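You operate a simulated robot arm through the tools that you are given. There is no shell and no other tool.

The job below is to be done with a simulated robot arm. You get a single attempt, and the scene is never put back.

JOB
Move the red stop to mark 5 and hang the cream bracket close up to it.
Fine: loosen the stop's hand nut first and tighten it again; hang the bracket on the side of the stop where the numbers go up. The other brackets, the ducts and the mallet stay.

It is judged by the outcome, as a careful person would: the job done as asked, and still so three seconds after it is handed in. It fails if anything else is knocked over, pushed out of place, dropped, spilled or broken.

ROBOT AND FRAMES
A 6-joint arm with a two-finger parallel gripper, fixed in place. Base frame: the origin is on the floor under the middle of its stand, x ahead of it, y to its left, z up; the work surface is at about z = 880. Units: mm, rad, N and s.
With the tool pointing down near the work surface it reaches from about 340 to 860 mm from the base axis. Its first joint turns from -2.007 to 2.007 rad. Payload 3.43 kg.
Tool frame: the origin (TCP) lies between the finger pads and is the grasp point; the fingertips stand 34 mm ahead of it; z points along the fingers, y is the line along which they close. Largest opening 128 mm; finger width 24, thickness 12; the body of the gripper, 48 by 130 mm, starts 96 mm behind the TCP.
Orientation is that of the tool frame in the base frame, as a unit quaternion [x, y, z, w]. With the fingers straight down and closing along the base's y, the tool's x points along the base's -x, its y along +y and its z along -z.

CONTROLS
- The arm moves only by the tool send_rows. Its argument "moves" is a list of rows, each an object (a shift or turn left out is 0, a gripper value left out holds the last) with "offset": the shift along the tool's x, y, z in mm, a list of three; "angular": the turn, a rotation vector about the tool's x, y, z in degrees, a list of three; "jaw": the finger opening in mm, from 0 to 128. In form: [{"offset": [x, y, z], "angular": [ax, ay, az], "jaw": jaw}, ...]. A call has 1 to 20 rows; each row shifts and turns the commanded pose from where the row before left it, along the tool's axes as they then stand. Each row takes 0.2 s and may step no farther than 50 mm and 0.15 rad from the row before; otherwise, or with a gripper value out of range, the whole call is refused. Where a pose cannot be reached the arm comes as near as it can. A force on the tool above 40 N (or 10 N above the force at the start of the call, whichever is more), or a blocked arm, ends the call early, and 0.2 s more pass. The fingers move at their own pace (about 108 mm/s each) and stop on an object; they squeeze with about 32 N. The grip force told is the motor's: it shows also when the fingers shut on nothing. Time passes only in rows, and 0.2 s behind the last, so rows that do not move let the fingers close. It gives the time, the measured TCP pose, the force on the tool (base axes), the opening and the grip force at its end, in the units of the frame above (readings bear some noise), with the torque about the TCP (base axes, N m) and any sound that the robot's microphone picked up.
- Cameras (640 x 400 px; columns grow to the right, rows downward): "scene" is fixed at [213.9, 648, 1870.8]; the picture's right is [-0.85, -0.53, 0.00], its down [-0.42, 0.67, -0.61] and it looks along [0.32, -0.52, -0.79] (base axes); focal length 311 px, centre (320, 200). "wrist" rides on the gripper at [76, -11, -160] in the tool frame; the picture's right is [0.15, 0.99, 0.00], its down [-0.88, 0.13, -0.46] and it looks along [-0.45, 0.07, 0.89] (tool axes); focal length 234 px, centre (320, 200).
- grab_frame(camera): a new picture of that camera. The clock stands still meanwhile.
- slide_trunk(by): moves the trunk up (or, below 0, down) by that many mm; the arm rides with it, the base frame stays. It gives what a move gives, with no picture.
- probe_pixels(camera, pixels): for up to 12 pixels [column, row] of the newest picture of that camera ("zoom" is the newest enlarged one), the place [x, y, z] in the base frame of the surface seen there, good to about 2 mm, but the place of the scene camera against the robot may be out by one fixed shift of up to 18 mm in any direction. The clock stands still meanwhile.
- zoom(camera, box): a new picture of the part [left, top, right, bottom] of that camera's present view, enlarged. The clock stands still meanwhile.
- job_done(): hands the job in; it is judged then, once.

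Leave the gripper open and the arm clear of the work at the hand-in unless told otherwise.

The tools are called after "Request:" as name(argument=value, ...) on one line, values as JSON. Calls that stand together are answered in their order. send_rows: Moves the arm, as the interface text tells. Its arguments: {"type":"object","properties":{"moves":{"type":"array","items":{"type":"object","properties":{"offset":{"type":"array","items":{"type":"number"}},"angular":{"type":"array","items":{"type":"number"}},"jaw":{"type":"number"}}}}},"required":["moves"]} The other tools are called the same way: slide_trunk (by) moves the trunk up or down; grab_frame (camera) takes a picture; probe_pixels (camera, pixels) gives the place of the surface under pixels of a picture; zoom (camera, box) takes an enlarged picture of a part of a camera's view; job_done () hands the job in.

At the start:

```text
time: 0.0
tool_pos: [329.4, 317.0, 1508.3]
tcp_rot: [0.0, 1.0, 0.001, 0.0]
ft_force: [0.7, -0.6, -0.1]
ft_torque: [0.02, 0.0, 0.0]
gripper_width: 127.9
finger_force: 0.0
trunk travel left (down, up): [-725.0, 65.0]
```

scene: 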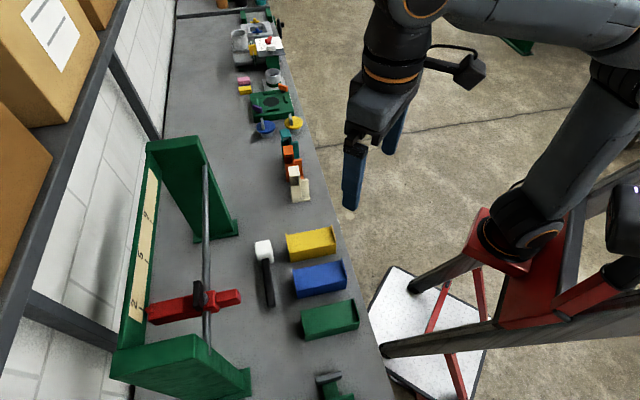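
wrist: 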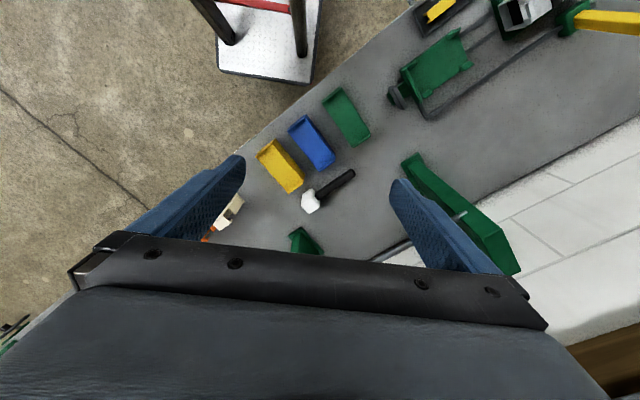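

I see a green frame with a horizontal rod and a red stop on it (around pixel 200,305), a number board behind it, and small brackets near (295,175). I'll zoom in on these areas first.

Request:
zoom(camera="scene", box=[100, 120, 280, 400])

Request:
zoom(camera="scene", box=[220, 60, 360, 240])

```text
1.43 times, centred on (190, 260) of scene
```

zoom: 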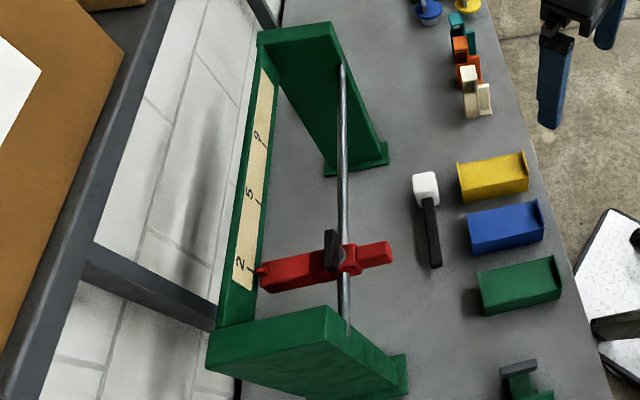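

```text
2.22 times, centred on (290, 150) of scene
```

zoom: 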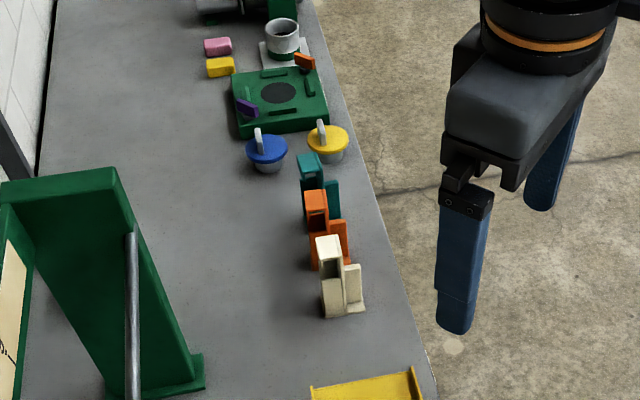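

I'll zoom tighter on the stop, on the number strip and on the brackets.

Request:
zoom(camera="scene", box=[140, 265, 250, 335])

Request:
zoom(camera="scene", box=[110, 160, 230, 330])

Request:
zoom(camera="scene", box=[265, 120, 335, 210])

```text
5.71 times, centred on (195, 300) of scene
```

zoom: 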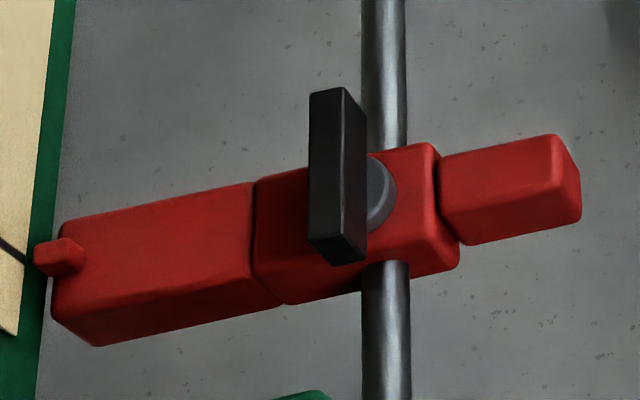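

```text
2.35 times, centred on (170, 245) of scene
```

zoom: 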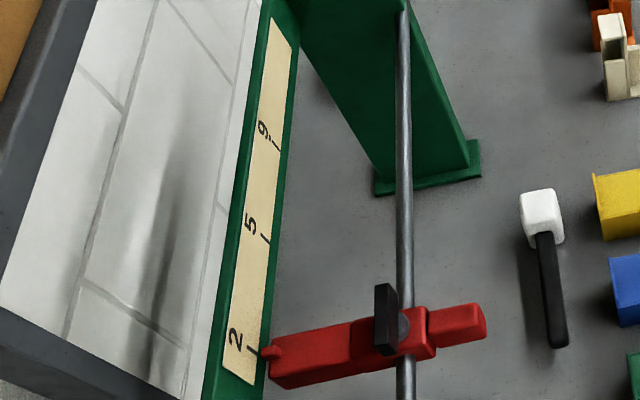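

```text
4.44 times, centred on (300, 165) of scene
```

zoom: 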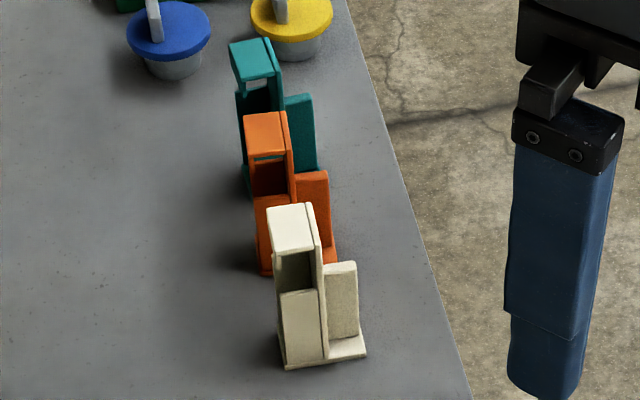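

Marks 2, 5 and a third one (9 or 6) are on the strip, with the stop's pointer now at 2. I'll probe the marks, the rod, the stop and the brackets on the scene picture for rough places.

Request:
grab_frame(camera="scene")

Request:
probe_pixels(camera="scene", pixels=[[208, 335], [206, 250], [206, 180], [155, 313], [200, 290], [235, 297], [295, 172], [288, 153], [284, 135], [264, 250], [268, 290], [310, 245]])

Request:
zoom(camera="scene", box=[110, 160, 230, 330])

Request:
probe_pixels(camera="zoom", pixels=[[257, 353], [265, 238], [277, 147], [275, 352], [404, 60], [405, 270], [407, 390], [440, 165], [380, 185], [475, 150]])

```text
taken
```

scene: 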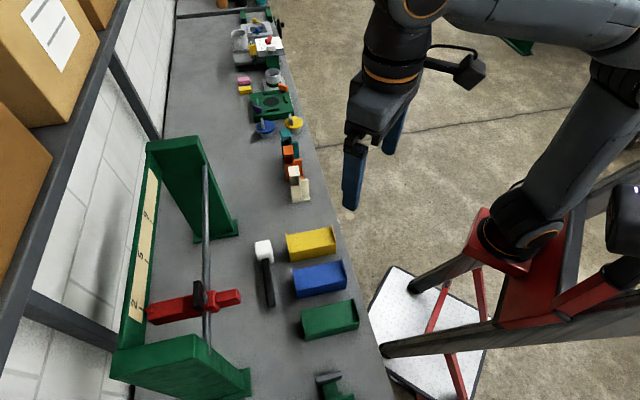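

```text
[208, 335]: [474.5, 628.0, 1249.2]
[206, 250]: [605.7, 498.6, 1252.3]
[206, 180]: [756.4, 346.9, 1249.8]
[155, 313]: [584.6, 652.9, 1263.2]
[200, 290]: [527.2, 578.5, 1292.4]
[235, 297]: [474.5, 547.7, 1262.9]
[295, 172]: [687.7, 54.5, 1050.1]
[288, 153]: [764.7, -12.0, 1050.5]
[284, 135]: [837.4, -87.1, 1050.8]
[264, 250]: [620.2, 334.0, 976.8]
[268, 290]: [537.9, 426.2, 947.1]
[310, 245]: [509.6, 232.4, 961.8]
```

```text
2.35 times, centred on (170, 245) of scene
```

zoom: 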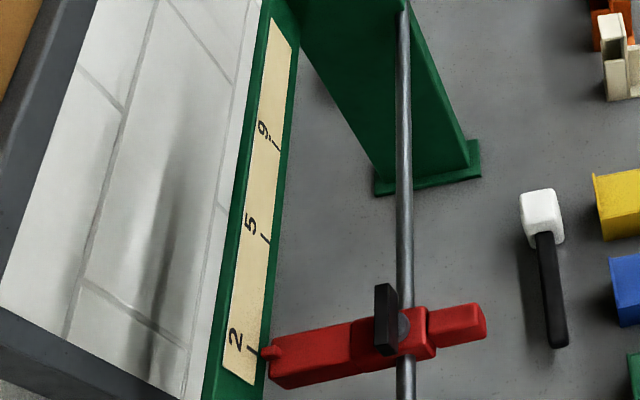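

```text
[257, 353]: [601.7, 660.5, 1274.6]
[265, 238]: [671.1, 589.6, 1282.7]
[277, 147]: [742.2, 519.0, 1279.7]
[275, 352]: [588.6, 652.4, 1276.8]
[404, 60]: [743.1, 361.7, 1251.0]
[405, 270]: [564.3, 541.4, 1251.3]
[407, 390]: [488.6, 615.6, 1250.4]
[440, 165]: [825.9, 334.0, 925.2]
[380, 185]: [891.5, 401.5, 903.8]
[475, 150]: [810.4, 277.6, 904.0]
```

The rod runs about 45° (direction +x −y, numbers going up that way), with its top at about z=1250. Marks are ~100 mm apart. I'll zoom in more on the stop and its black nut and probe several points there.

Request:
zoom(camera="scene", box=[140, 265, 250, 335])

Request:
probe_pixels(camera="zoom", pixels=[[325, 110], [325, 220], [355, 170], [350, 250], [383, 190], [345, 95], [360, 120], [335, 245], [275, 200], [420, 165], [400, 240], [290, 270]])

Request:
probe_pixels(camera="zoom", pixels=[[60, 255], [80, 300], [100, 225], [230, 200], [250, 265], [500, 165], [550, 145], [530, 210], [565, 180], [440, 240], [450, 160], [385, 80]])

```text
5.71 times, centred on (195, 300) of scene
```

zoom: 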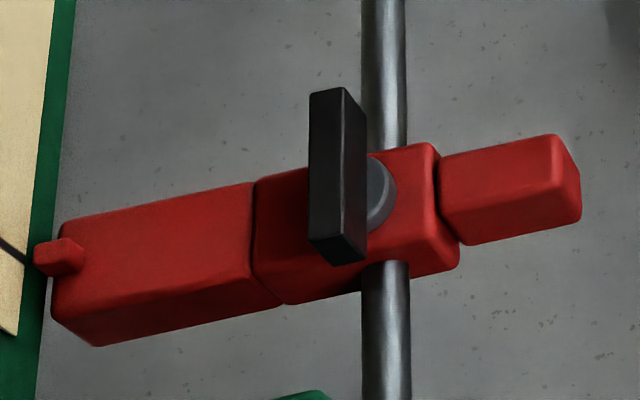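

```text
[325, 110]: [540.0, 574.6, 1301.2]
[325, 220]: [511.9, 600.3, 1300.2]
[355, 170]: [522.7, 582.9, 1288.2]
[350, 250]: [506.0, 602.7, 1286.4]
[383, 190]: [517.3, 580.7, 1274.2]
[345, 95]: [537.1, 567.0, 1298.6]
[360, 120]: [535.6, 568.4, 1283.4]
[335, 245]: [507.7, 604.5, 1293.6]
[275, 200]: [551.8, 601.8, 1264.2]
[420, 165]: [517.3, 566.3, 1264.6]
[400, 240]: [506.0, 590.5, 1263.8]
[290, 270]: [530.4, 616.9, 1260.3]
```

```text
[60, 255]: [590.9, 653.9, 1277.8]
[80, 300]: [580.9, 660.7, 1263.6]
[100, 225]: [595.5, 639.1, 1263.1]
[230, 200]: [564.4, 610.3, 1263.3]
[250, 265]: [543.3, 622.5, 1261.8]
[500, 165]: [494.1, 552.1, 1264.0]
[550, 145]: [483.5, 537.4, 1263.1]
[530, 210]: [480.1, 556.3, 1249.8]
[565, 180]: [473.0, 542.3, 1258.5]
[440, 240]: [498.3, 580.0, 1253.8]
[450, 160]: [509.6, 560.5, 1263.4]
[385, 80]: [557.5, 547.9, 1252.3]
```

The nut is a black wing bar (top z≈1301) on a vertical axis on top of the red body, lying along the rod now. Next I probe the frame ends, board top and table heights so I know clearances.

Request:
probe_pixels(camera="scene", pixels=[[120, 360], [200, 340], [190, 360], [150, 145], [200, 138], [215, 190], [235, 232], [125, 330], [148, 165], [250, 390], [230, 340], [300, 210]])

Request:
zoom(camera="scene", box=[265, 120, 335, 210])

Request:
probe_pixels(camera="zoom", pixels=[[290, 220], [308, 240], [275, 245], [295, 270], [300, 330], [325, 300], [343, 290], [345, 345], [320, 225], [285, 355], [365, 352], [325, 360]])

```text
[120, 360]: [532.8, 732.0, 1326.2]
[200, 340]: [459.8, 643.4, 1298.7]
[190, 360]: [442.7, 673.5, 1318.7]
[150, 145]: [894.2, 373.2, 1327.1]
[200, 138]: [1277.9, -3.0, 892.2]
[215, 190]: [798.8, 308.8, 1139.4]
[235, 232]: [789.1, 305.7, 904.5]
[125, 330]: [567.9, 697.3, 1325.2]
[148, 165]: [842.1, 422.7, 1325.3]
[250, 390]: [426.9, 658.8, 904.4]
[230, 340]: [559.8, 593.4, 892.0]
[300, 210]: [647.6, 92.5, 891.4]
```

```text
4.44 times, centred on (300, 165) of scene
```

zoom: 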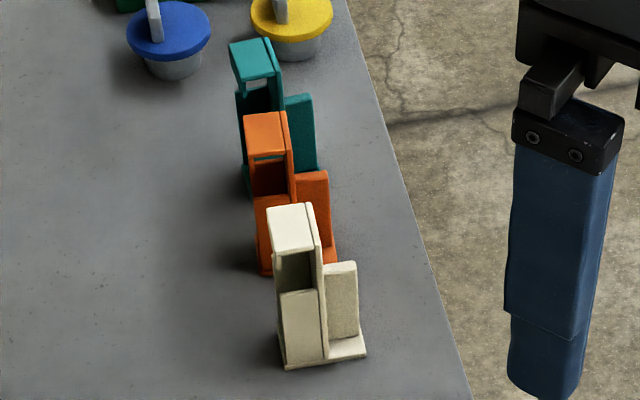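

```text
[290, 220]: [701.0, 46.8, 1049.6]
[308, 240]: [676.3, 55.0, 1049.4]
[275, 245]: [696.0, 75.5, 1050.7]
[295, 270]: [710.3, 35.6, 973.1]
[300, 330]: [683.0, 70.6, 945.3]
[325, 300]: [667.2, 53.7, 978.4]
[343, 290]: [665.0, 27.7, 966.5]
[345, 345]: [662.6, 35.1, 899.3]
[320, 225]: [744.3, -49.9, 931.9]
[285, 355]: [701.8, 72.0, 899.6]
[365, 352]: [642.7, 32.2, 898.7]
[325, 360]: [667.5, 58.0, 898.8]
```

The table reads z≈891 with the scene camera against a nominal 880, so that camera looks shifted by about +11 mm in z. I'll calibrate with the wrist camera. First I move the arm high above and in front of the brackets (TCP ~(566,31,1210)) to look at them.

Request:
send_rows(moves=[{"offset": [-23.7, -28.6, 29.8]}, {"offset": [-23.7, -28.6, 29.8]}, {"offset": [-23.7, -28.6, 29.8]}, {"offset": [-23.7, -28.6, 29.8]}, {"offset": [-23.7, -28.6, 29.8]}, {"offset": [-23.7, -28.6, 29.8]}, {"offset": [-23.7, -28.6, 29.8]}, {"offset": [-23.7, -28.6, 29.8]}, {"offset": [-23.7, -28.6, 29.8]}, {"offset": [-23.7, -28.6, 29.8]}])

Request:
grab_frame(camera="wrist")

```text
time: 2.2
tool_pos: [564.2, 29.4, 1209.4]
tcp_rot: [0.0, 1.0, 0.0, 0.001]
ft_force: [-0.9, 0.8, 0.0]
ft_torque: [-0.02, -0.05, -0.03]
gripper_width: 128.1
finger_force: 0.0
trunk travel left (down, up): [-725.0, 65.0]
```

```text
taken
```

wrist: 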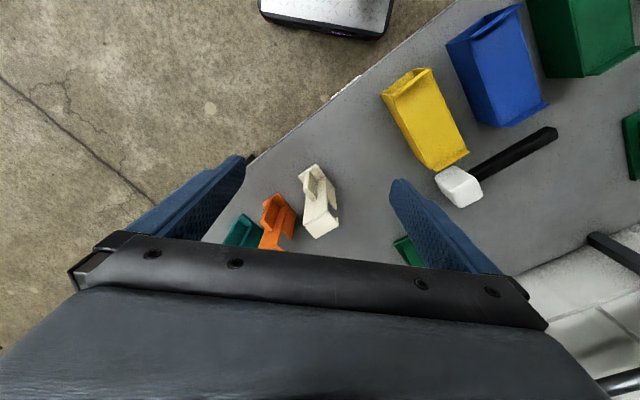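

The brackets show at (320,200), (278,222) and (243,232) in the wrist picture. I zoom in on them and probe.

Request:
zoom(camera="wrist", box=[220, 150, 360, 250])

Request:
probe_pixels(camera="wrist", pixels=[[320, 185], [320, 215], [333, 205], [312, 172], [322, 230], [345, 215], [360, 180], [278, 220], [243, 232], [400, 100], [460, 186], [510, 150]])

```text
4.00 times, centred on (290, 200) of wrist
```

zoom: 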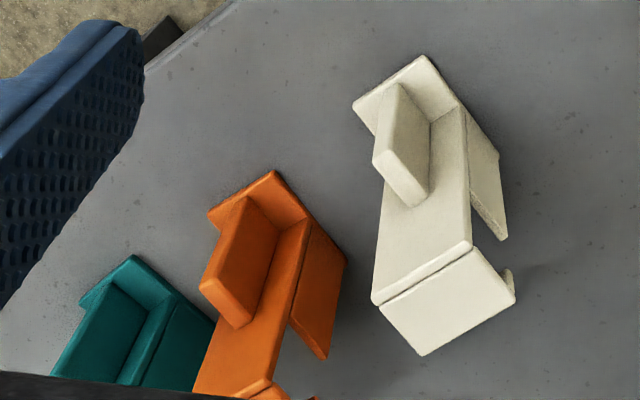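

```text
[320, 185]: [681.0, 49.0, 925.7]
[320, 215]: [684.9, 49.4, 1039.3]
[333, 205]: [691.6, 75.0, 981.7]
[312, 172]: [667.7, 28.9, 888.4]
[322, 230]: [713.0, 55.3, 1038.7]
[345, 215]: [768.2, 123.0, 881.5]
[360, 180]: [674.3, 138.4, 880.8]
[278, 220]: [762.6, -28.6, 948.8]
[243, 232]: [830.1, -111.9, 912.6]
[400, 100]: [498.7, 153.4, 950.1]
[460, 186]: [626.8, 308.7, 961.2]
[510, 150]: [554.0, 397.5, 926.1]
```

Calibrated by the wrist camera: the table is at z≈881, the bracket top at ~1039. The bracket has a top cap with a small downward lip (a hook) on the far side. I take a tighter scene zoom of its side profile.

Request:
zoom(camera="scene", box=[280, 160, 320, 206])

Request:
zoom(camera="wrist", box=[295, 160, 355, 240])

```text
8.70 times, centred on (300, 183) of scene
```

zoom: 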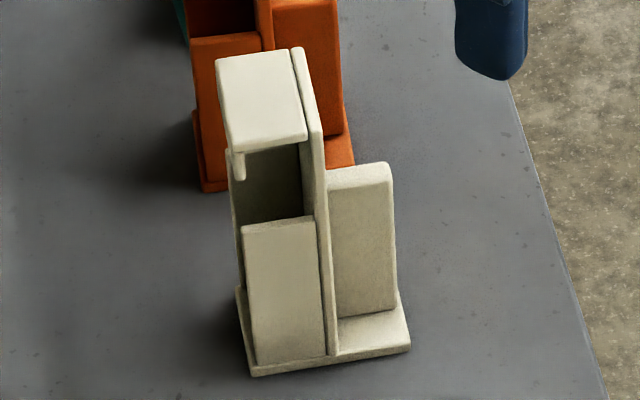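

```text
5.00 times, centred on (325, 200) of wrist
```

zoom: 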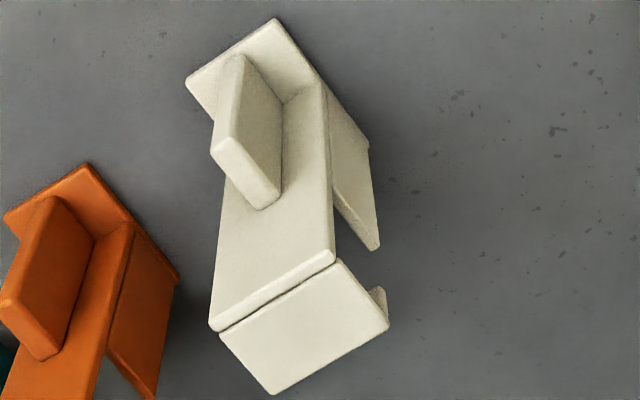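

The profile is visible now: back plate, cap with a short hanging lip, a lower block under the gap, and a base with a tab. I probe a set of points on both zooms to measure the hook and to work out the scene camera's shift.

Request:
probe_pixels(camera="wrist", pixels=[[305, 223], [325, 213], [337, 223], [315, 236], [331, 200], [334, 208], [336, 220], [316, 180], [308, 190], [315, 168], [328, 185], [310, 212]])

Request:
zoom(camera="scene", box=[280, 160, 320, 206])

Request:
probe_pixels(camera="zoom", pixels=[[225, 65], [288, 58], [300, 130], [235, 140], [314, 128], [297, 55], [240, 168], [255, 230], [310, 225], [262, 355], [322, 345], [270, 190]])

Request:
probe_pixels(camera="zoom", pixels=[[234, 180], [239, 240], [241, 270], [295, 180], [325, 200], [330, 340], [345, 175], [382, 175], [365, 300], [340, 325], [400, 330], [405, 345]])

```text
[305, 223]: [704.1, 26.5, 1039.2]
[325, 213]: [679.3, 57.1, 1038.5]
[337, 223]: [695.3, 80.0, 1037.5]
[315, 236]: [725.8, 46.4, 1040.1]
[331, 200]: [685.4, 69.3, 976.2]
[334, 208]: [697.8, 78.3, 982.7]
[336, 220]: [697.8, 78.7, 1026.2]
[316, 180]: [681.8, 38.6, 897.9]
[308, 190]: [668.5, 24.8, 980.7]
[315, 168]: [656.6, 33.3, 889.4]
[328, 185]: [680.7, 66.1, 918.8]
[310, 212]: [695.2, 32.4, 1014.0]
```

```text
8.70 times, centred on (300, 183) of scene
```

zoom: 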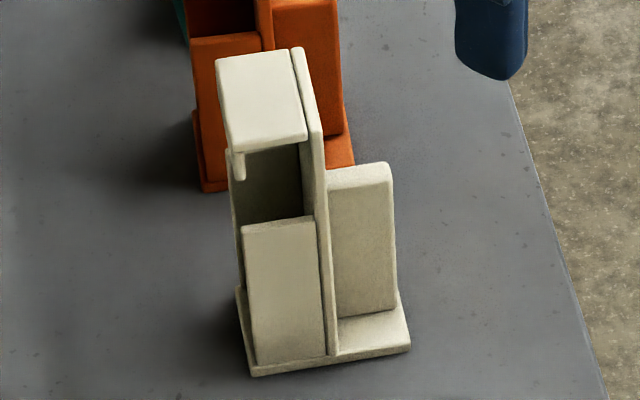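

```text
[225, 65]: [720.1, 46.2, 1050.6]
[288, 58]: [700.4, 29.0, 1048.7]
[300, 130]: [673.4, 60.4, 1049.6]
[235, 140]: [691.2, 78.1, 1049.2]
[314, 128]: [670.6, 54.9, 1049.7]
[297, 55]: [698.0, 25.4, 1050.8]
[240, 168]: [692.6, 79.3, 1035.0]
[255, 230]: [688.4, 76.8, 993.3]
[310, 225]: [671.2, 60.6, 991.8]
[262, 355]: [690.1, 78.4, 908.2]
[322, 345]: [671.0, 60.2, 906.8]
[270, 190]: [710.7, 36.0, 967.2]
```

```text
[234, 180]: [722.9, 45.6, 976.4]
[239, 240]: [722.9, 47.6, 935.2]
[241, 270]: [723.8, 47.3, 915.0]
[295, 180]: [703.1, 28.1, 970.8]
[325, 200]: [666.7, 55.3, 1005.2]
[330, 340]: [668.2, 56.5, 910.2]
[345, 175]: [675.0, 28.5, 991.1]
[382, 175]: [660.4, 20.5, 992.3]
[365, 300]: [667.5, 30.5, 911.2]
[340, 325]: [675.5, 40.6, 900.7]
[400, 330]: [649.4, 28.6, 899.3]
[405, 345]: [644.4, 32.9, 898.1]
```

Comparing both cameras, the scene camera reads about −4 mm along the outward direction, −2.4 mm along the rod direction and +10.7 mm in z. Before moving over to the stop, I check where the shelf and its boxes are.

Request:
grab_frame(camera="scene")

Request:
probe_pixels(camera="scene", pixels=[[100, 60], [60, 130], [15, 230], [120, 20], [60, 100], [30, 300], [30, 310], [100, 342], [240, 298], [150, 313], [100, 200], [10, 160]])

```text
taken
```

scene: 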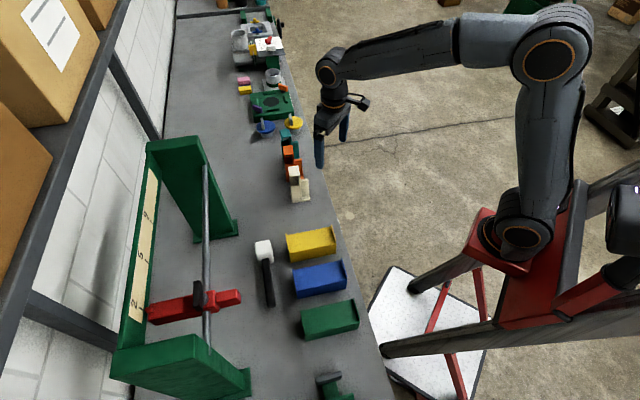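

```text
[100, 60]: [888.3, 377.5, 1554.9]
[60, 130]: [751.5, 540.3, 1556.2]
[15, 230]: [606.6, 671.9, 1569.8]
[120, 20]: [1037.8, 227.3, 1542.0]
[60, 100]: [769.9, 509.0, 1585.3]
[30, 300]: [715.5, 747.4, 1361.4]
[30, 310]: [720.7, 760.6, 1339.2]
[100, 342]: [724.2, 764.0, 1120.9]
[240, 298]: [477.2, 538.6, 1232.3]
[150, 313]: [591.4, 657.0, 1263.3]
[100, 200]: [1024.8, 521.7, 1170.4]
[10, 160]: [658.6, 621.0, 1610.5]
```

The shelf front is at about r≈900 mm from the base axis line, well behind the rod (r≈784), so there is room. I now rise to z≈1450, cross over to above the nut (about x 526, y 588), then turn the tool 45° about its z so the fingers will close across the nut's bar.

Request:
send_rows(moves=[{"offset": [0, 0, -48]}, {"offset": [0, 0, -48]}, {"offset": [0, 0, -48]}, {"offset": [0, 0, -48]}, {"offset": [0, 0, -48]}, {"offset": [3.2, 46.6, 0]}, {"offset": [3.2, 46.6, 0]}, {"offset": [3.2, 46.6, 0]}, {"offset": [3.2, 46.6, 0]}, {"offset": [3.2, 46.6, 0]}, {"offset": [3.2, 46.6, 0]}, {"offset": [3.2, 46.6, 0]}, {"offset": [3.2, 46.6, 0]}, {"offset": [3.2, 46.6, 0]}])

Request:
grab_frame(camera="wrist")

Request:
grab_frame(camera="scene")

```text
time: 5.2
tool_pos: [535.1, 447.2, 1449.0]
tcp_rot: [0.0, 1.0, 0.001, 0.001]
ft_force: [-0.4, -0.2, 0.5]
ft_torque: [0.08, -0.05, 0.01]
gripper_width: 127.9
finger_force: 0.0
out of reach, approached as far as the arm can: row 14
trunk travel left (down, up): [-725.0, 65.0]
```

```text
taken
```

wrist: 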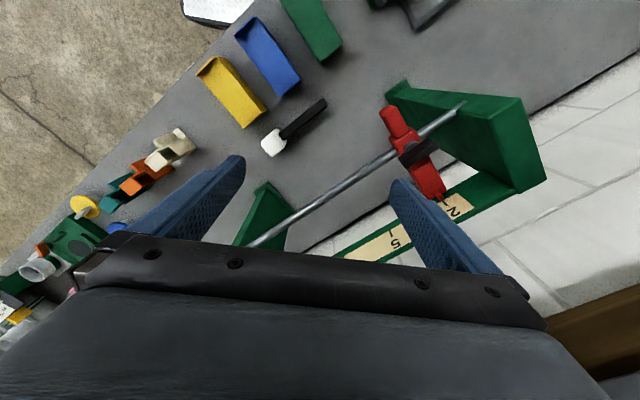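

```text
taken
```

scene: 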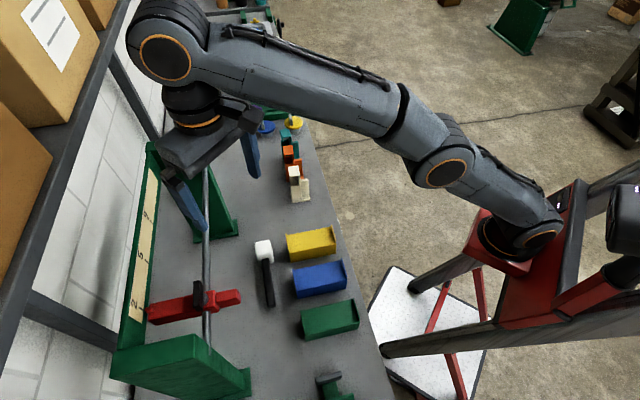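

The arm is stretched out at z=1449 (TCP at 535,447). Raising the trunk and working lower will give the reach. I raise the trunk by 65 mm, then come down and turn 45°.

Request:
slide_trunk(by=65)

Request:
send_rows(moves=[{"offset": [0, 0, 42], "angular": [0, 0, 7.5]}, {"offset": [0, 0, 42], "angular": [0, 0, 7.5]}, {"offset": [0, 0, 42], "angular": [0, 0, 7.5]}, {"offset": [0, 0, 42], "angular": [0, 0, 7.5]}, {"offset": [0, 0, 0], "angular": [0, 0, 7.5]}, {"offset": [0, 0, 0], "angular": [0, 0, 7.5]}])

Request:
grab_frame(camera="wrist")

```text
time: 6.2
tool_pos: [519.7, 446.5, 1509.7]
tcp_rot: [0.0, 1.0, 0.002, 0.0]
ft_force: [0.9, -0.3, 0.6]
ft_torque: [0.0, 0.02, 0.0]
gripper_width: 128.5
finger_force: 0.0
trunk travel left (down, up): [-790.0, 0.0]
```

```text
time: 7.6
tool_pos: [521.3, 446.5, 1343.8]
tcp_rot: [0.384, 0.923, 0.002, 0.001]
ft_force: [-0.3, 0.7, 0.1]
ft_torque: [-0.02, 0.03, -0.02]
gripper_width: 127.9
finger_force: 0.0
trunk travel left (down, up): [-790.0, 0.0]
```

```text
taken
```

wrist: 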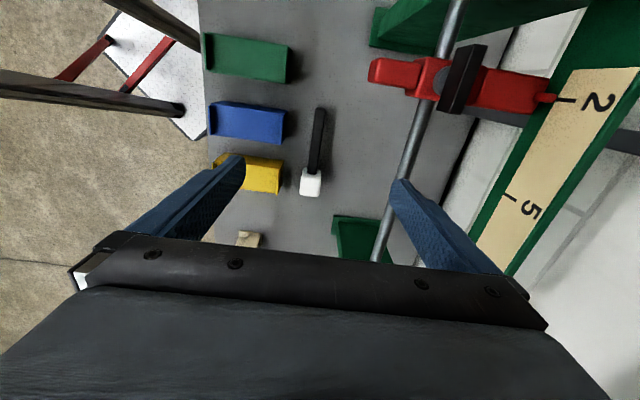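

Now I see the stop at upper right with its pointer at mark 2 (567,100) and mark 5 at (510,197). I zoom in and probe points accurately with this calibrated camera.

Request:
zoom(camera="wrist", box=[360, 20, 640, 220])

Request:
probe_pixels(camera="wrist", pixels=[[567, 100], [511, 197], [549, 97], [552, 98], [478, 52], [449, 103], [463, 78], [384, 72], [420, 78], [510, 90], [412, 150], [447, 30]])

```text
2.00 times, centred on (500, 120) of wrist
```

zoom: 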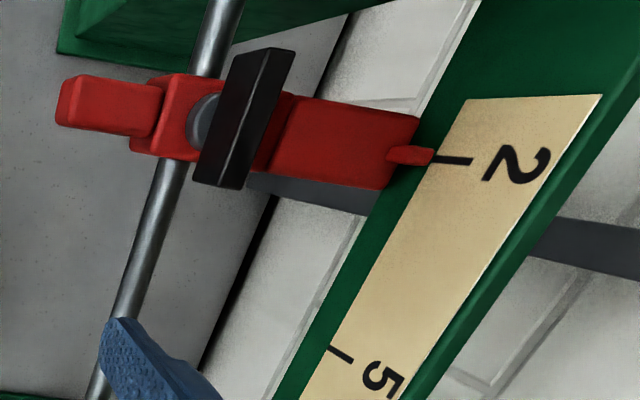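

```text
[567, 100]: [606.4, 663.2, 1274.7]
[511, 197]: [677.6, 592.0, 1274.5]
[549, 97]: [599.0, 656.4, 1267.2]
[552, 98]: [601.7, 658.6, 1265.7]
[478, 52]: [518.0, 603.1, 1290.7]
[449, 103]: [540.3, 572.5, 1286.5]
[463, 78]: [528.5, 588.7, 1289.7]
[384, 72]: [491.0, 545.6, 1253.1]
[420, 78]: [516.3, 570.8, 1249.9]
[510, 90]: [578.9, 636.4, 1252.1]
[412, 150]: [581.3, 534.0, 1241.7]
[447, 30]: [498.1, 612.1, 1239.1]
```

The calibrated camera puts the pointer at s≈−40.4 and mark 2 at s≈−40.2 (along the rod), with mark 5 at s≈+60.5, so the stop must shift 100 mm. The nut bar is centred near (528,588), top z≈1290. I narrow the jaw to 60 and move over the nut at z≈1344.

Request:
send_rows(moves=[{"offset": [23.45, 25.8, 0], "jaw": 60}, {"offset": [23.45, 25.8, 0]}, {"offset": [23.45, 25.8, 0]}, {"offset": [23.45, 25.8, 0]}])

Request:
grab_frame(camera="wrist")

```text
time: 8.6
tool_pos: [521.8, 579.8, 1341.5]
tcp_rot: [0.382, 0.924, 0.003, 0.0]
ft_force: [0.3, -0.8, 0.4]
ft_torque: [0.07, -0.02, -0.02]
gripper_width: 59.6
finger_force: 0.1
out of reach, approached as far as the arm can: row 4
trunk travel left (down, up): [-790.0, 0.0]
```

```text
taken
```

wrist: 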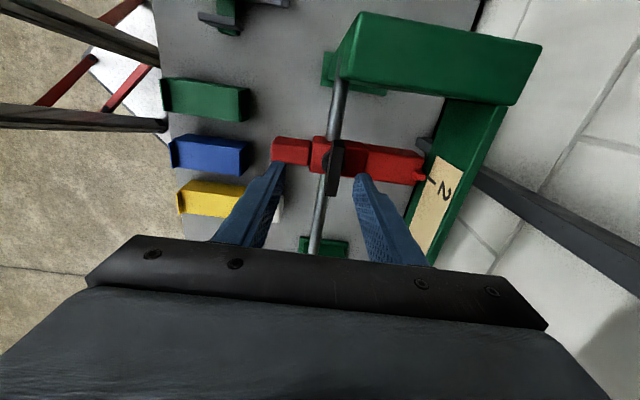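

The arm stopped ~8 mm short at this height (TCP r≈779); lower down it will reach further. I zoom and probe the nut bar from here to centre exactly.

Request:
zoom(camera="wrist", box=[260, 120, 460, 220])

Request:
probe_pixels(camera="zoom", pixels=[[240, 100], [235, 130], [230, 160], [228, 195], [222, 225], [225, 215], [175, 75], [185, 130], [280, 130], [510, 180], [100, 90], [190, 250]])

```text
3.20 times, centred on (360, 170) of wrist
```

zoom: 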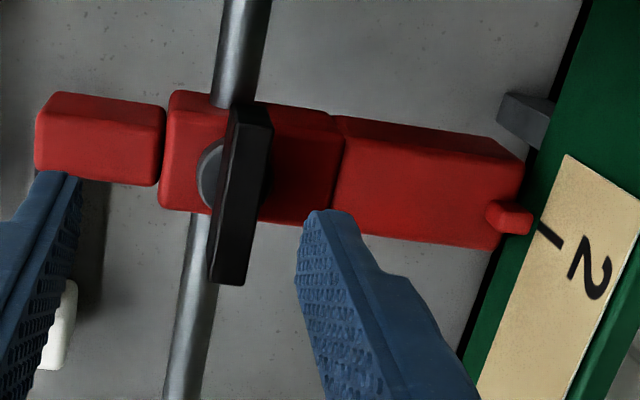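

```text
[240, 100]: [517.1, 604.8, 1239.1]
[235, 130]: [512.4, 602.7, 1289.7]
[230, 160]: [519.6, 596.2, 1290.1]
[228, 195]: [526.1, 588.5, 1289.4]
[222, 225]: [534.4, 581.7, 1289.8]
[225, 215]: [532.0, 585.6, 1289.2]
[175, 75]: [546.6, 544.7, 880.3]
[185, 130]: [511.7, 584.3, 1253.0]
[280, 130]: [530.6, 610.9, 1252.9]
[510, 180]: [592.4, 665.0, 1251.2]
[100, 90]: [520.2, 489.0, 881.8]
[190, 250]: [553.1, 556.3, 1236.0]
```

I probe both faces of the bar and its ends to find its exact centre line and thickness.

Request:
probe_pixels(camera="zoom", pixels=[[258, 150], [262, 115], [243, 112], [240, 270], [215, 270], [232, 275], [245, 200], [220, 200], [240, 200], [213, 175], [205, 185], [270, 130]])

```text
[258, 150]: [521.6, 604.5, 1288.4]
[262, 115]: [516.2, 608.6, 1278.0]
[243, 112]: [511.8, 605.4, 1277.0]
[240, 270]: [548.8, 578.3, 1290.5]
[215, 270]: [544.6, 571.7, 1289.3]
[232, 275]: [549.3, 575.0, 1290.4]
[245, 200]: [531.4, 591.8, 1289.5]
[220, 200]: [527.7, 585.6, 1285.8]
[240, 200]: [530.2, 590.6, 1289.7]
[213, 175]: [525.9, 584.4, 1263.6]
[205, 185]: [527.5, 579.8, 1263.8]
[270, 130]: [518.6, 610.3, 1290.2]
```

The bar's top face spans r≈787.5–798 and s≈−66…−17, so its centre is about (531, 589.7); the collar top is at z≈1264. I first descend 25 mm straight to see whether the arm then comes out to the commanded place.

Request:
send_rows(moves=[{"offset": [0, 0, 12.5]}, {"offset": [0, 0, 12.5]}])

```text
time: 9.2
tool_pos: [522.7, 580.0, 1313.8]
tcp_rot: [0.382, 0.924, 0.002, 0.001]
ft_force: [1.1, 0.0, 0.5]
ft_torque: [0.03, -0.03, 0.01]
gripper_width: 59.7
finger_force: 0.0
trunk travel left (down, up): [-790.0, 0.0]
```

The commanded pose follows the reached one. TCP is now r≈779.7, s≈−40.5, z≈1314, fingers straddling the bar. I move 12.8 mm outward and 12 mm down.

Request:
send_rows(moves=[{"offset": [0.5, 4, 6]}, {"offset": [0.5, 4.4, 6]}, {"offset": [0, 4.4, 0]}])

Request:
grab_frame(camera="wrist")

Request:
zoom(camera="wrist", box=[260, 120, 460, 220])

```text
time: 10.0
tool_pos: [529.5, 590.5, 1302.1]
tcp_rot: [0.382, 0.924, 0.002, 0.001]
ft_force: [-0.3, -0.7, -0.5]
ft_torque: [0.03, 0.0, -0.01]
gripper_width: 60.0
finger_force: 0.0
trunk travel left (down, up): [-790.0, 0.0]
```

```text
taken
```

wrist: 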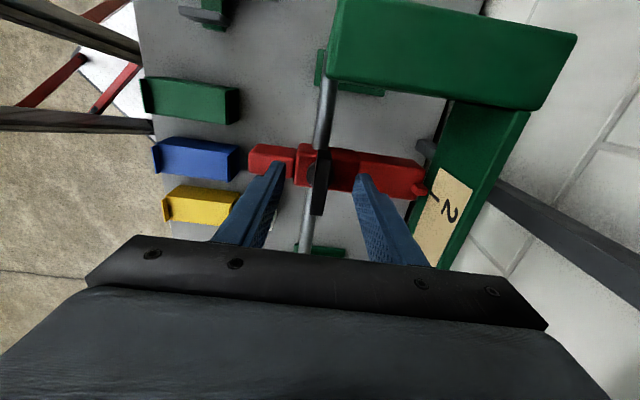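

```text
3.20 times, centred on (360, 170) of wrist
```

zoom: 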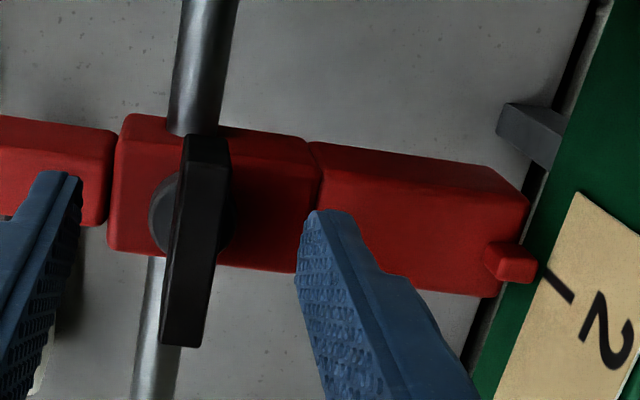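

The bar sits between the fingers. I check its centre once more from this close view before closing.

Request:
probe_pixels(camera="zoom", pixels=[[190, 150], [222, 150], [206, 145], [205, 160], [180, 335], [172, 335], [202, 335], [187, 342], [195, 240], [180, 240], [222, 240], [155, 215]])

```text
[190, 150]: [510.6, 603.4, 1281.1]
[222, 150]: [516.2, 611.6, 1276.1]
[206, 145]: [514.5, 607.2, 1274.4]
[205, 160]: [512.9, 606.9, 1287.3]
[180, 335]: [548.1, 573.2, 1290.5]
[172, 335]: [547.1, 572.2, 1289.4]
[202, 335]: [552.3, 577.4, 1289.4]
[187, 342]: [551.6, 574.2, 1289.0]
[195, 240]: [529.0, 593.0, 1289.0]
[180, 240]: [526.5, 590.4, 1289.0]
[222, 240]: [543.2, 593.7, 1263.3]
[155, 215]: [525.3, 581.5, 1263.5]
```

The nut axis is about r≈793.3, s≈−41.2. I shift by (−1.9, +1.3) in tool x,y and close the fingers on the bar.

Request:
send_rows(moves=[{"offset": [-1.9, 1.3, 0]}, {"jaw": 0}, {}, {}])

```text
time: 11.0
tool_pos: [532.4, 590.0, 1302.3]
tcp_rot: [0.383, 0.924, 0.002, 0.0]
ft_force: [-11.3, -11.5, -0.8]
ft_torque: [-0.39, 0.37, 0.0]
gripper_width: 11.4
finger_force: 45.0
trunk travel left (down, up): [-790.0, 0.0]
```

The fingers hold the bar (11.4 mm). The tool feels ~16 N toward the robot, so the bar's centre is a bit nearer. I relieve by 1 mm.

Request:
send_rows(moves=[{"offset": [0, -0.8, 0]}, {}])

```text
time: 11.6
tool_pos: [531.3, 588.4, 1302.6]
tcp_rot: [0.383, 0.924, 0.002, 0.0]
ft_force: [-8.7, -6.8, -4.0]
ft_torque: [-0.36, 0.27, -0.01]
gripper_width: 11.5
finger_force: 44.8
trunk travel left (down, up): [-790.0, 0.0]
```

Request:
send_rows(moves=[{"offset": [0, -1.2, 0]}, {}])

```text
time: 12.2
tool_pos: [532.8, 589.6, 1302.4]
tcp_rot: [0.382, 0.924, 0.002, 0.0]
ft_force: [-3.9, -3.4, -3.8]
ft_torque: [-0.05, 0.39, 0.02]
gripper_width: 11.7
finger_force: 45.0
trunk travel left (down, up): [-790.0, 0.0]
```

The side force is down to ~5 N. Now I turn the nut counter-clockwise (seen from above) by about 24° and watch the torque.

Request:
send_rows(moves=[{"angular": [0, 0, -6]}, {"angular": [0, 0, -6]}, {"angular": [0, 0, -6]}, {"angular": [0, 0, -6]}])

```text
time: 13.2
tool_pos: [531.5, 589.3, 1303.3]
tcp_rot: [0.182, 0.983, 0.002, 0.002]
ft_force: [-4.9, -6.2, -8.2]
ft_torque: [0.17, 1.37, 0.0]
gripper_width: 11.5
finger_force: 44.9
trunk travel left (down, up): [-790.0, 0.0]
```

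Turned 24° with hardly any torque about z. I look whether the bar and only the bar turned.

Request:
grab_frame(camera="scene")

Request:
zoom(camera="wrist", box=[240, 100, 480, 220])

```text
taken
```

scene: 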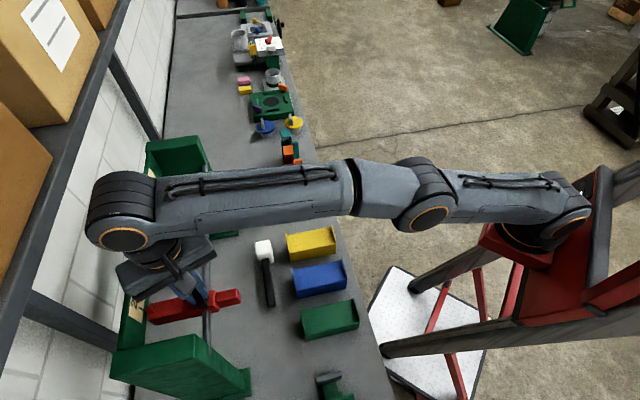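

```text
2.67 times, centred on (360, 160) of wrist
```

zoom: 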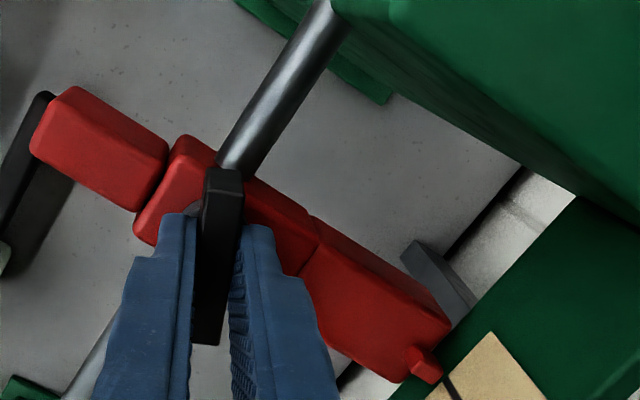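

The bar turns with the fingers while the stop stays put. I continue counter-clockwise another 48°.

Request:
send_rows(moves=[{"angular": [0, 0, -6]}, {"angular": [0, 0, -6]}, {"angular": [0, 0, -6]}, {"angular": [0, 0, -6]}, {"angular": [0, 0, -6]}, {"angular": [0, 0, -6]}, {"angular": [0, 0, -6]}, {"angular": [0, 0, -6]}])

```text
time: 15.0
tool_pos: [530.4, 588.3, 1304.0]
tcp_rot: [-0.234, 0.972, 0.001, 0.001]
ft_force: [-7.4, -6.7, -15.3]
ft_torque: [0.34, -0.9, -0.01]
gripper_width: 11.3
finger_force: 45.6
trunk travel left (down, up): [-790.0, 0.0]
```

A downward pull of 15 N has built up on the tool. I lower by 1.5 mm to relieve it and see.

Request:
send_rows(moves=[{"offset": [0, 0, 1.5]}, {}])

Request:
zoom(camera="wrist", box=[240, 100, 480, 220])

```text
time: 15.6
tool_pos: [531.0, 588.3, 1302.6]
tcp_rot: [-0.234, 0.972, 0.001, 0.002]
ft_force: [-0.8, -3.1, 1.9]
ft_torque: [-0.81, 1.3, 0.01]
gripper_width: 11.7
finger_force: 45.4
trunk travel left (down, up): [-790.0, 0.0]
```

```text
2.67 times, centred on (360, 160) of wrist
```

zoom: 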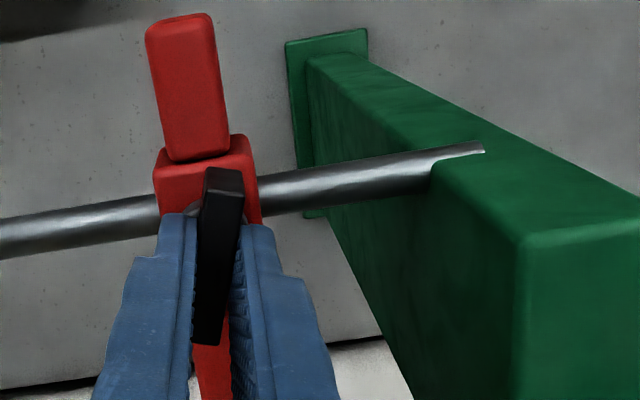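

Relieved. The bar has turned ~72°. I continue another 60°.

Request:
send_rows(moves=[{"angular": [0, 0, -6]}, {"angular": [0, 0, -6]}, {"angular": [0, 0, -6]}, {"angular": [0, 0, -6]}, {"angular": [0, 0, -6]}, {"angular": [0, 0, -6]}, {"angular": [0, 0, -6]}, {"angular": [0, 0, -6]}, {"angular": [0, 0, -6]}, {"angular": [0, 0, -6]}])

```text
time: 17.8
tool_pos: [531.1, 587.6, 1301.4]
tcp_rot: [-0.688, 0.726, -0.001, 0.002]
ft_force: [-0.1, 0.6, 12.8]
ft_torque: [-0.03, 0.15, -3.46]
gripper_width: 33.4
finger_force: 44.9
trunk travel left (down, up): [-790.0, 0.0]
```

The opening jumped to 33 mm and a torque of −3.5 N·m appeared: the nut has come to an end stop and the fingers slip on it. I look before anything else.

Request:
zoom(camera="wrist", box=[200, 60, 480, 220])

Request:
zoom(camera="scene", box=[120, 250, 260, 340])

```text
2.29 times, centred on (340, 140) of wrist
```

zoom: 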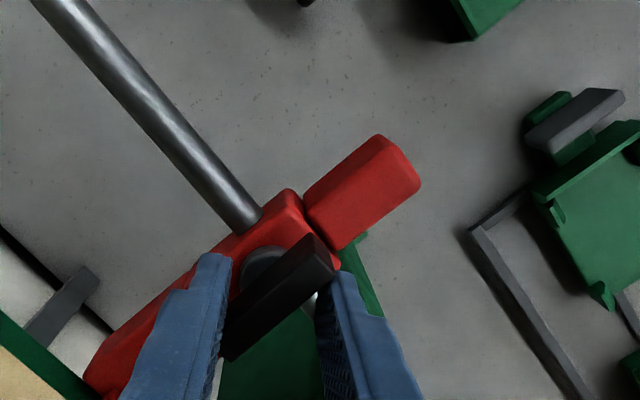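

```text
4.44 times, centred on (190, 295) of scene
```

zoom: 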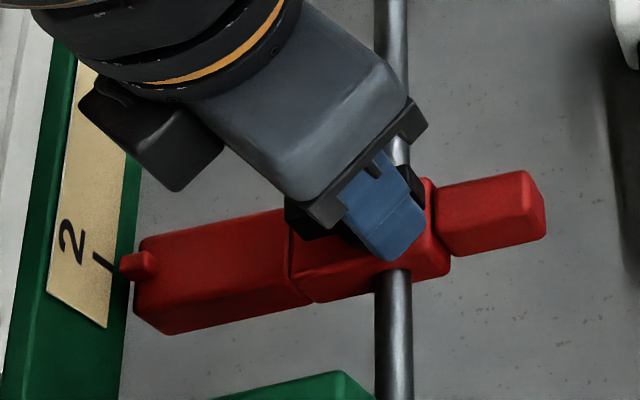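

The nut has turned exactly a quarter turn (bar now across the rod) and met its end stop; my fingers over-turned ~42° and slipped around the bar. I open the jaw to 62, turn back 42° so the fingers face the bar squarely, and look.

Request:
send_rows(moves=[{"jaw": 62}, {}, {"angular": [0, 0, 6]}, {"angular": [0, 0, 6]}, {"angular": [0, 0, 6]}, {"angular": [0, 0, 6]}, {"angular": [0, 0, 6]}, {"angular": [0, 0, 6]}, {"angular": [0, 0, 6]}])

Request:
zoom(camera="wrist", box=[200, 60, 480, 220])

```text
time: 19.8
tool_pos: [532.7, 588.4, 1302.2]
tcp_rot: [-0.382, 0.924, 0.001, 0.0]
ft_force: [-0.2, 0.0, -0.2]
ft_torque: [0.02, 0.01, 0.01]
gripper_width: 62.2
finger_force: 0.0
trunk travel left (down, up): [-790.0, 0.0]
```

```text
2.29 times, centred on (340, 140) of wrist
```

zoom: 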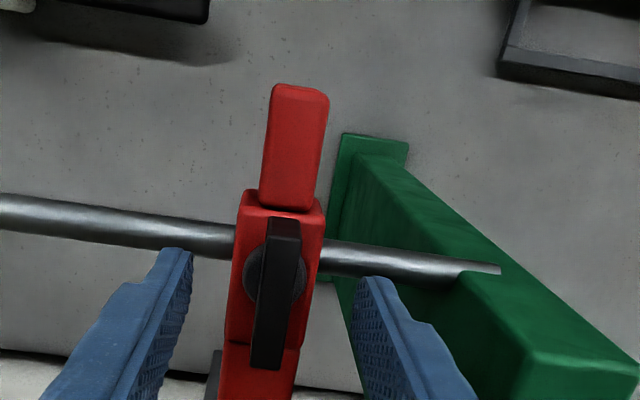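

The bar lies across the rod, centred between the fingers. I close on it again.

Request:
send_rows(moves=[{"jaw": 0}, {}, {}])

```text
time: 20.6
tool_pos: [532.5, 589.0, 1302.0]
tcp_rot: [-0.382, 0.924, 0.0, 0.002]
ft_force: [0.4, -1.2, -0.1]
ft_torque: [0.03, 0.01, -0.05]
gripper_width: 11.6
finger_force: 44.8
trunk travel left (down, up): [-790.0, 0.0]
```

Held with no side force. I drag the stop 10 mm toward higher numbers (tool −y) and read the force.

Request:
send_rows(moves=[{"offset": [0, -3, 0]}, {"offset": [0, -3, 0]}, {"offset": [0, -4, 0]}])

Request:
zoom(camera="wrist", box=[200, 60, 480, 220])

Request:
zoom(camera="scene", box=[120, 250, 260, 340])

```text
time: 21.4
tool_pos: [539.0, 582.2, 1301.7]
tcp_rot: [-0.383, 0.924, 0.0, 0.001]
ft_force: [-1.8, 3.0, -2.3]
ft_torque: [-0.63, 0.85, -0.02]
gripper_width: 11.8
finger_force: 44.9
trunk travel left (down, up): [-790.0, 0.0]
```

```text
2.29 times, centred on (340, 140) of wrist
```

zoom: 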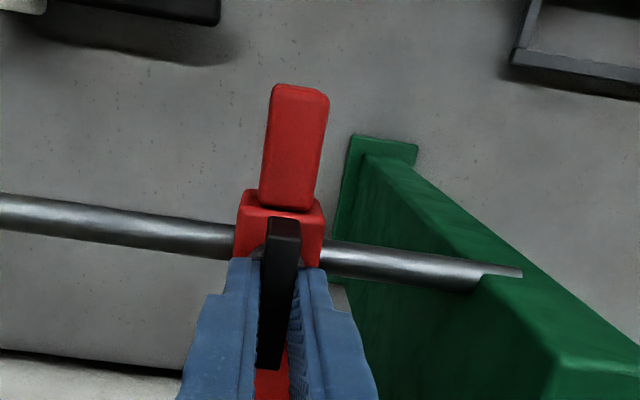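

```text
4.44 times, centred on (190, 295) of scene
```

zoom: 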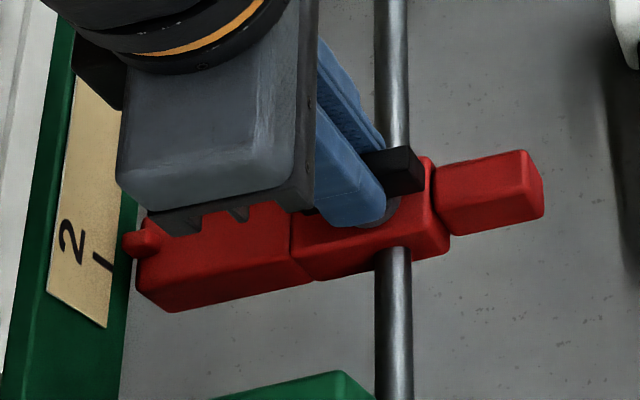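

The stop slides freely (3–4 N) and the pointer left mark 2. I drag the remaining ~90 mm in small rows.

Request:
send_rows(moves=[{"offset": [0, -5, 0]}, {"offset": [0, -5, 0]}, {"offset": [0, -5, 0]}, {"offset": [0, -5, 0]}, {"offset": [0, -5, 0]}, {"offset": [0, -5, 0]}, {"offset": [0, -5, 0]}, {"offset": [0, -5, 0]}, {"offset": [0, -5, 0]}, {"offset": [0, -5, 0]}, {"offset": [0, -5, 0]}, {"offset": [0, -5, 0]}, {"offset": [0, -5, 0]}, {"offset": [0, -5, 0]}, {"offset": [0, -5, 0]}, {"offset": [0, -5, 0]}, {"offset": [0, -5, 0]}, {"offset": [0, -5, 0]}])

Request:
grab_frame(camera="scene")

Request:
grab_frame(camera="wrist")

```text
time: 25.2
tool_pos: [603.2, 518.2, 1302.5]
tcp_rot: [-0.382, 0.924, 0.001, 0.002]
ft_force: [-3.5, 0.5, 4.8]
ft_torque: [-0.39, 0.63, 0.03]
gripper_width: 11.4
finger_force: 45.2
trunk travel left (down, up): [-790.0, 0.0]
```

```text
taken
```

scene: 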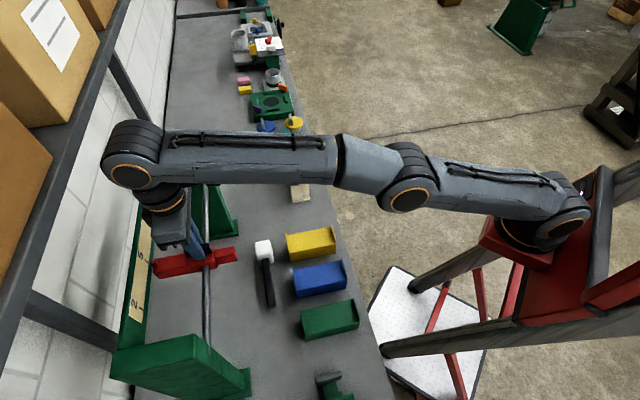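

```text
taken
```

wrist: 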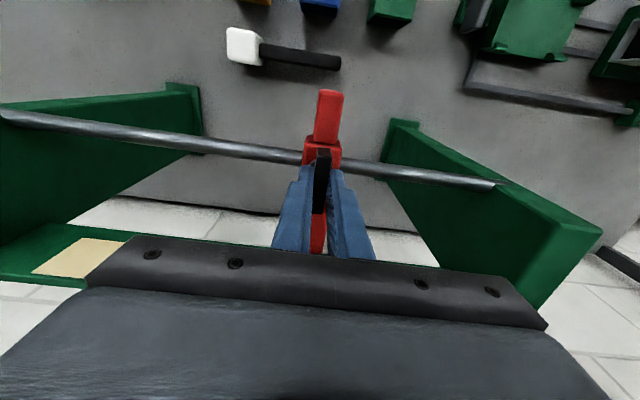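

The TCP is now at s≈60.1. I zoom on the scene view of the pointer and mark 5 (around 155,262).

Request:
zoom(camera="scene", box=[120, 230, 200, 290])

Request:
zoom(camera="scene", box=[135, 250, 167, 274])

```text
6.67 times, centred on (160, 260) of scene
```

zoom: 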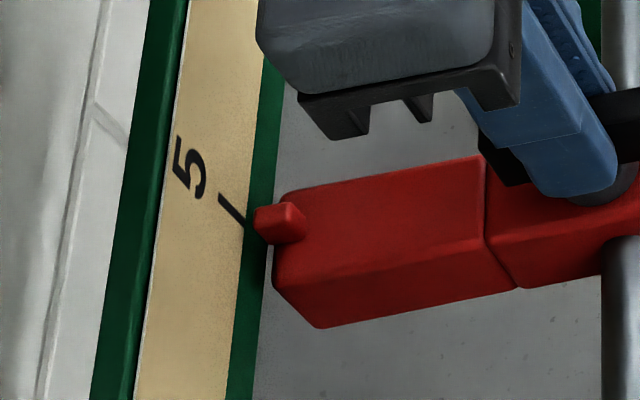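

```text
16.00 times, centred on (151, 262) of scene
```

zoom: 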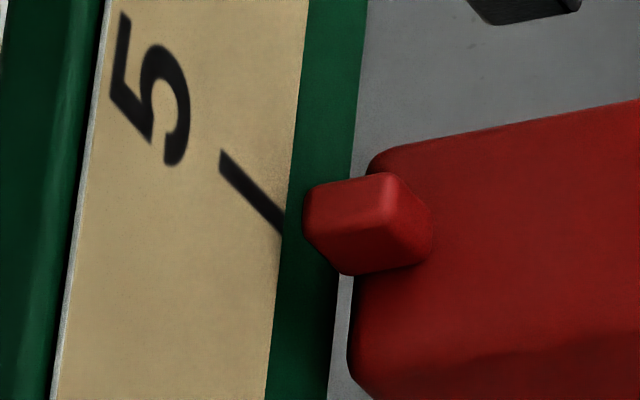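

I probe several points on the mark-5 line and on the pointer, so as to compare their positions along the rod.

Request:
probe_pixels(camera="zoom", pixels=[[230, 167], [245, 183], [260, 201], [275, 219], [315, 205], [320, 230], [340, 200], [345, 235], [370, 200], [375, 235], [345, 195], [350, 255]])

```text
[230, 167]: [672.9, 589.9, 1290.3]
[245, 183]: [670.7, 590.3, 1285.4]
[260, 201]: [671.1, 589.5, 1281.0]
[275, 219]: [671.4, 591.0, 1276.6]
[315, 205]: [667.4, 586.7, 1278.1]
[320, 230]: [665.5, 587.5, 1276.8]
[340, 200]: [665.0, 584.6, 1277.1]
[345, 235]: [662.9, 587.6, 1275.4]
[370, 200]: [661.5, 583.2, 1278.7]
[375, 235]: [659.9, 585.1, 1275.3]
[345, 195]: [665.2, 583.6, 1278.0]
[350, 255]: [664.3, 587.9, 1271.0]
```

Request:
probe_pixels(camera="zoom", pixels=[[330, 187], [345, 184], [360, 181], [375, 178], [325, 226], [345, 226], [360, 226], [380, 226], [330, 207], [345, 205], [360, 203], [375, 201]])

Request:
probe_pixels(camera="zoom", pixels=[[330, 250], [345, 245], [360, 245], [375, 245], [345, 260], [360, 260], [375, 258], [225, 162], [235, 173], [250, 189], [265, 207], [270, 213]])

```text
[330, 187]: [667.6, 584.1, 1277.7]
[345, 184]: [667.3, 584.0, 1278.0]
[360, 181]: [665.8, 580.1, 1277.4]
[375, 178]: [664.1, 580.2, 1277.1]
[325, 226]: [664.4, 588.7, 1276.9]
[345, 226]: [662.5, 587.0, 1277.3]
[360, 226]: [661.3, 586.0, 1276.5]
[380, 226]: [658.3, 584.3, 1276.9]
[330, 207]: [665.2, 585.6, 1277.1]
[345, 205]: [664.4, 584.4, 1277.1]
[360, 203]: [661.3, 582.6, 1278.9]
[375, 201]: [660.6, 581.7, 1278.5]
```

```text
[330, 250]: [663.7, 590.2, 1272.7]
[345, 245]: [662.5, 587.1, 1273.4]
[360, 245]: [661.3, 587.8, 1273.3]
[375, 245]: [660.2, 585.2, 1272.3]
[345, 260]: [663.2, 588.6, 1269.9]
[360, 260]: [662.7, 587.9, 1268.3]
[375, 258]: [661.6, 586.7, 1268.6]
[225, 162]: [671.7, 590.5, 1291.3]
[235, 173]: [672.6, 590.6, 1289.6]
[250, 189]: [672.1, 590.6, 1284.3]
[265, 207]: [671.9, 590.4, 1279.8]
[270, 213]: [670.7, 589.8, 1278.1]
```

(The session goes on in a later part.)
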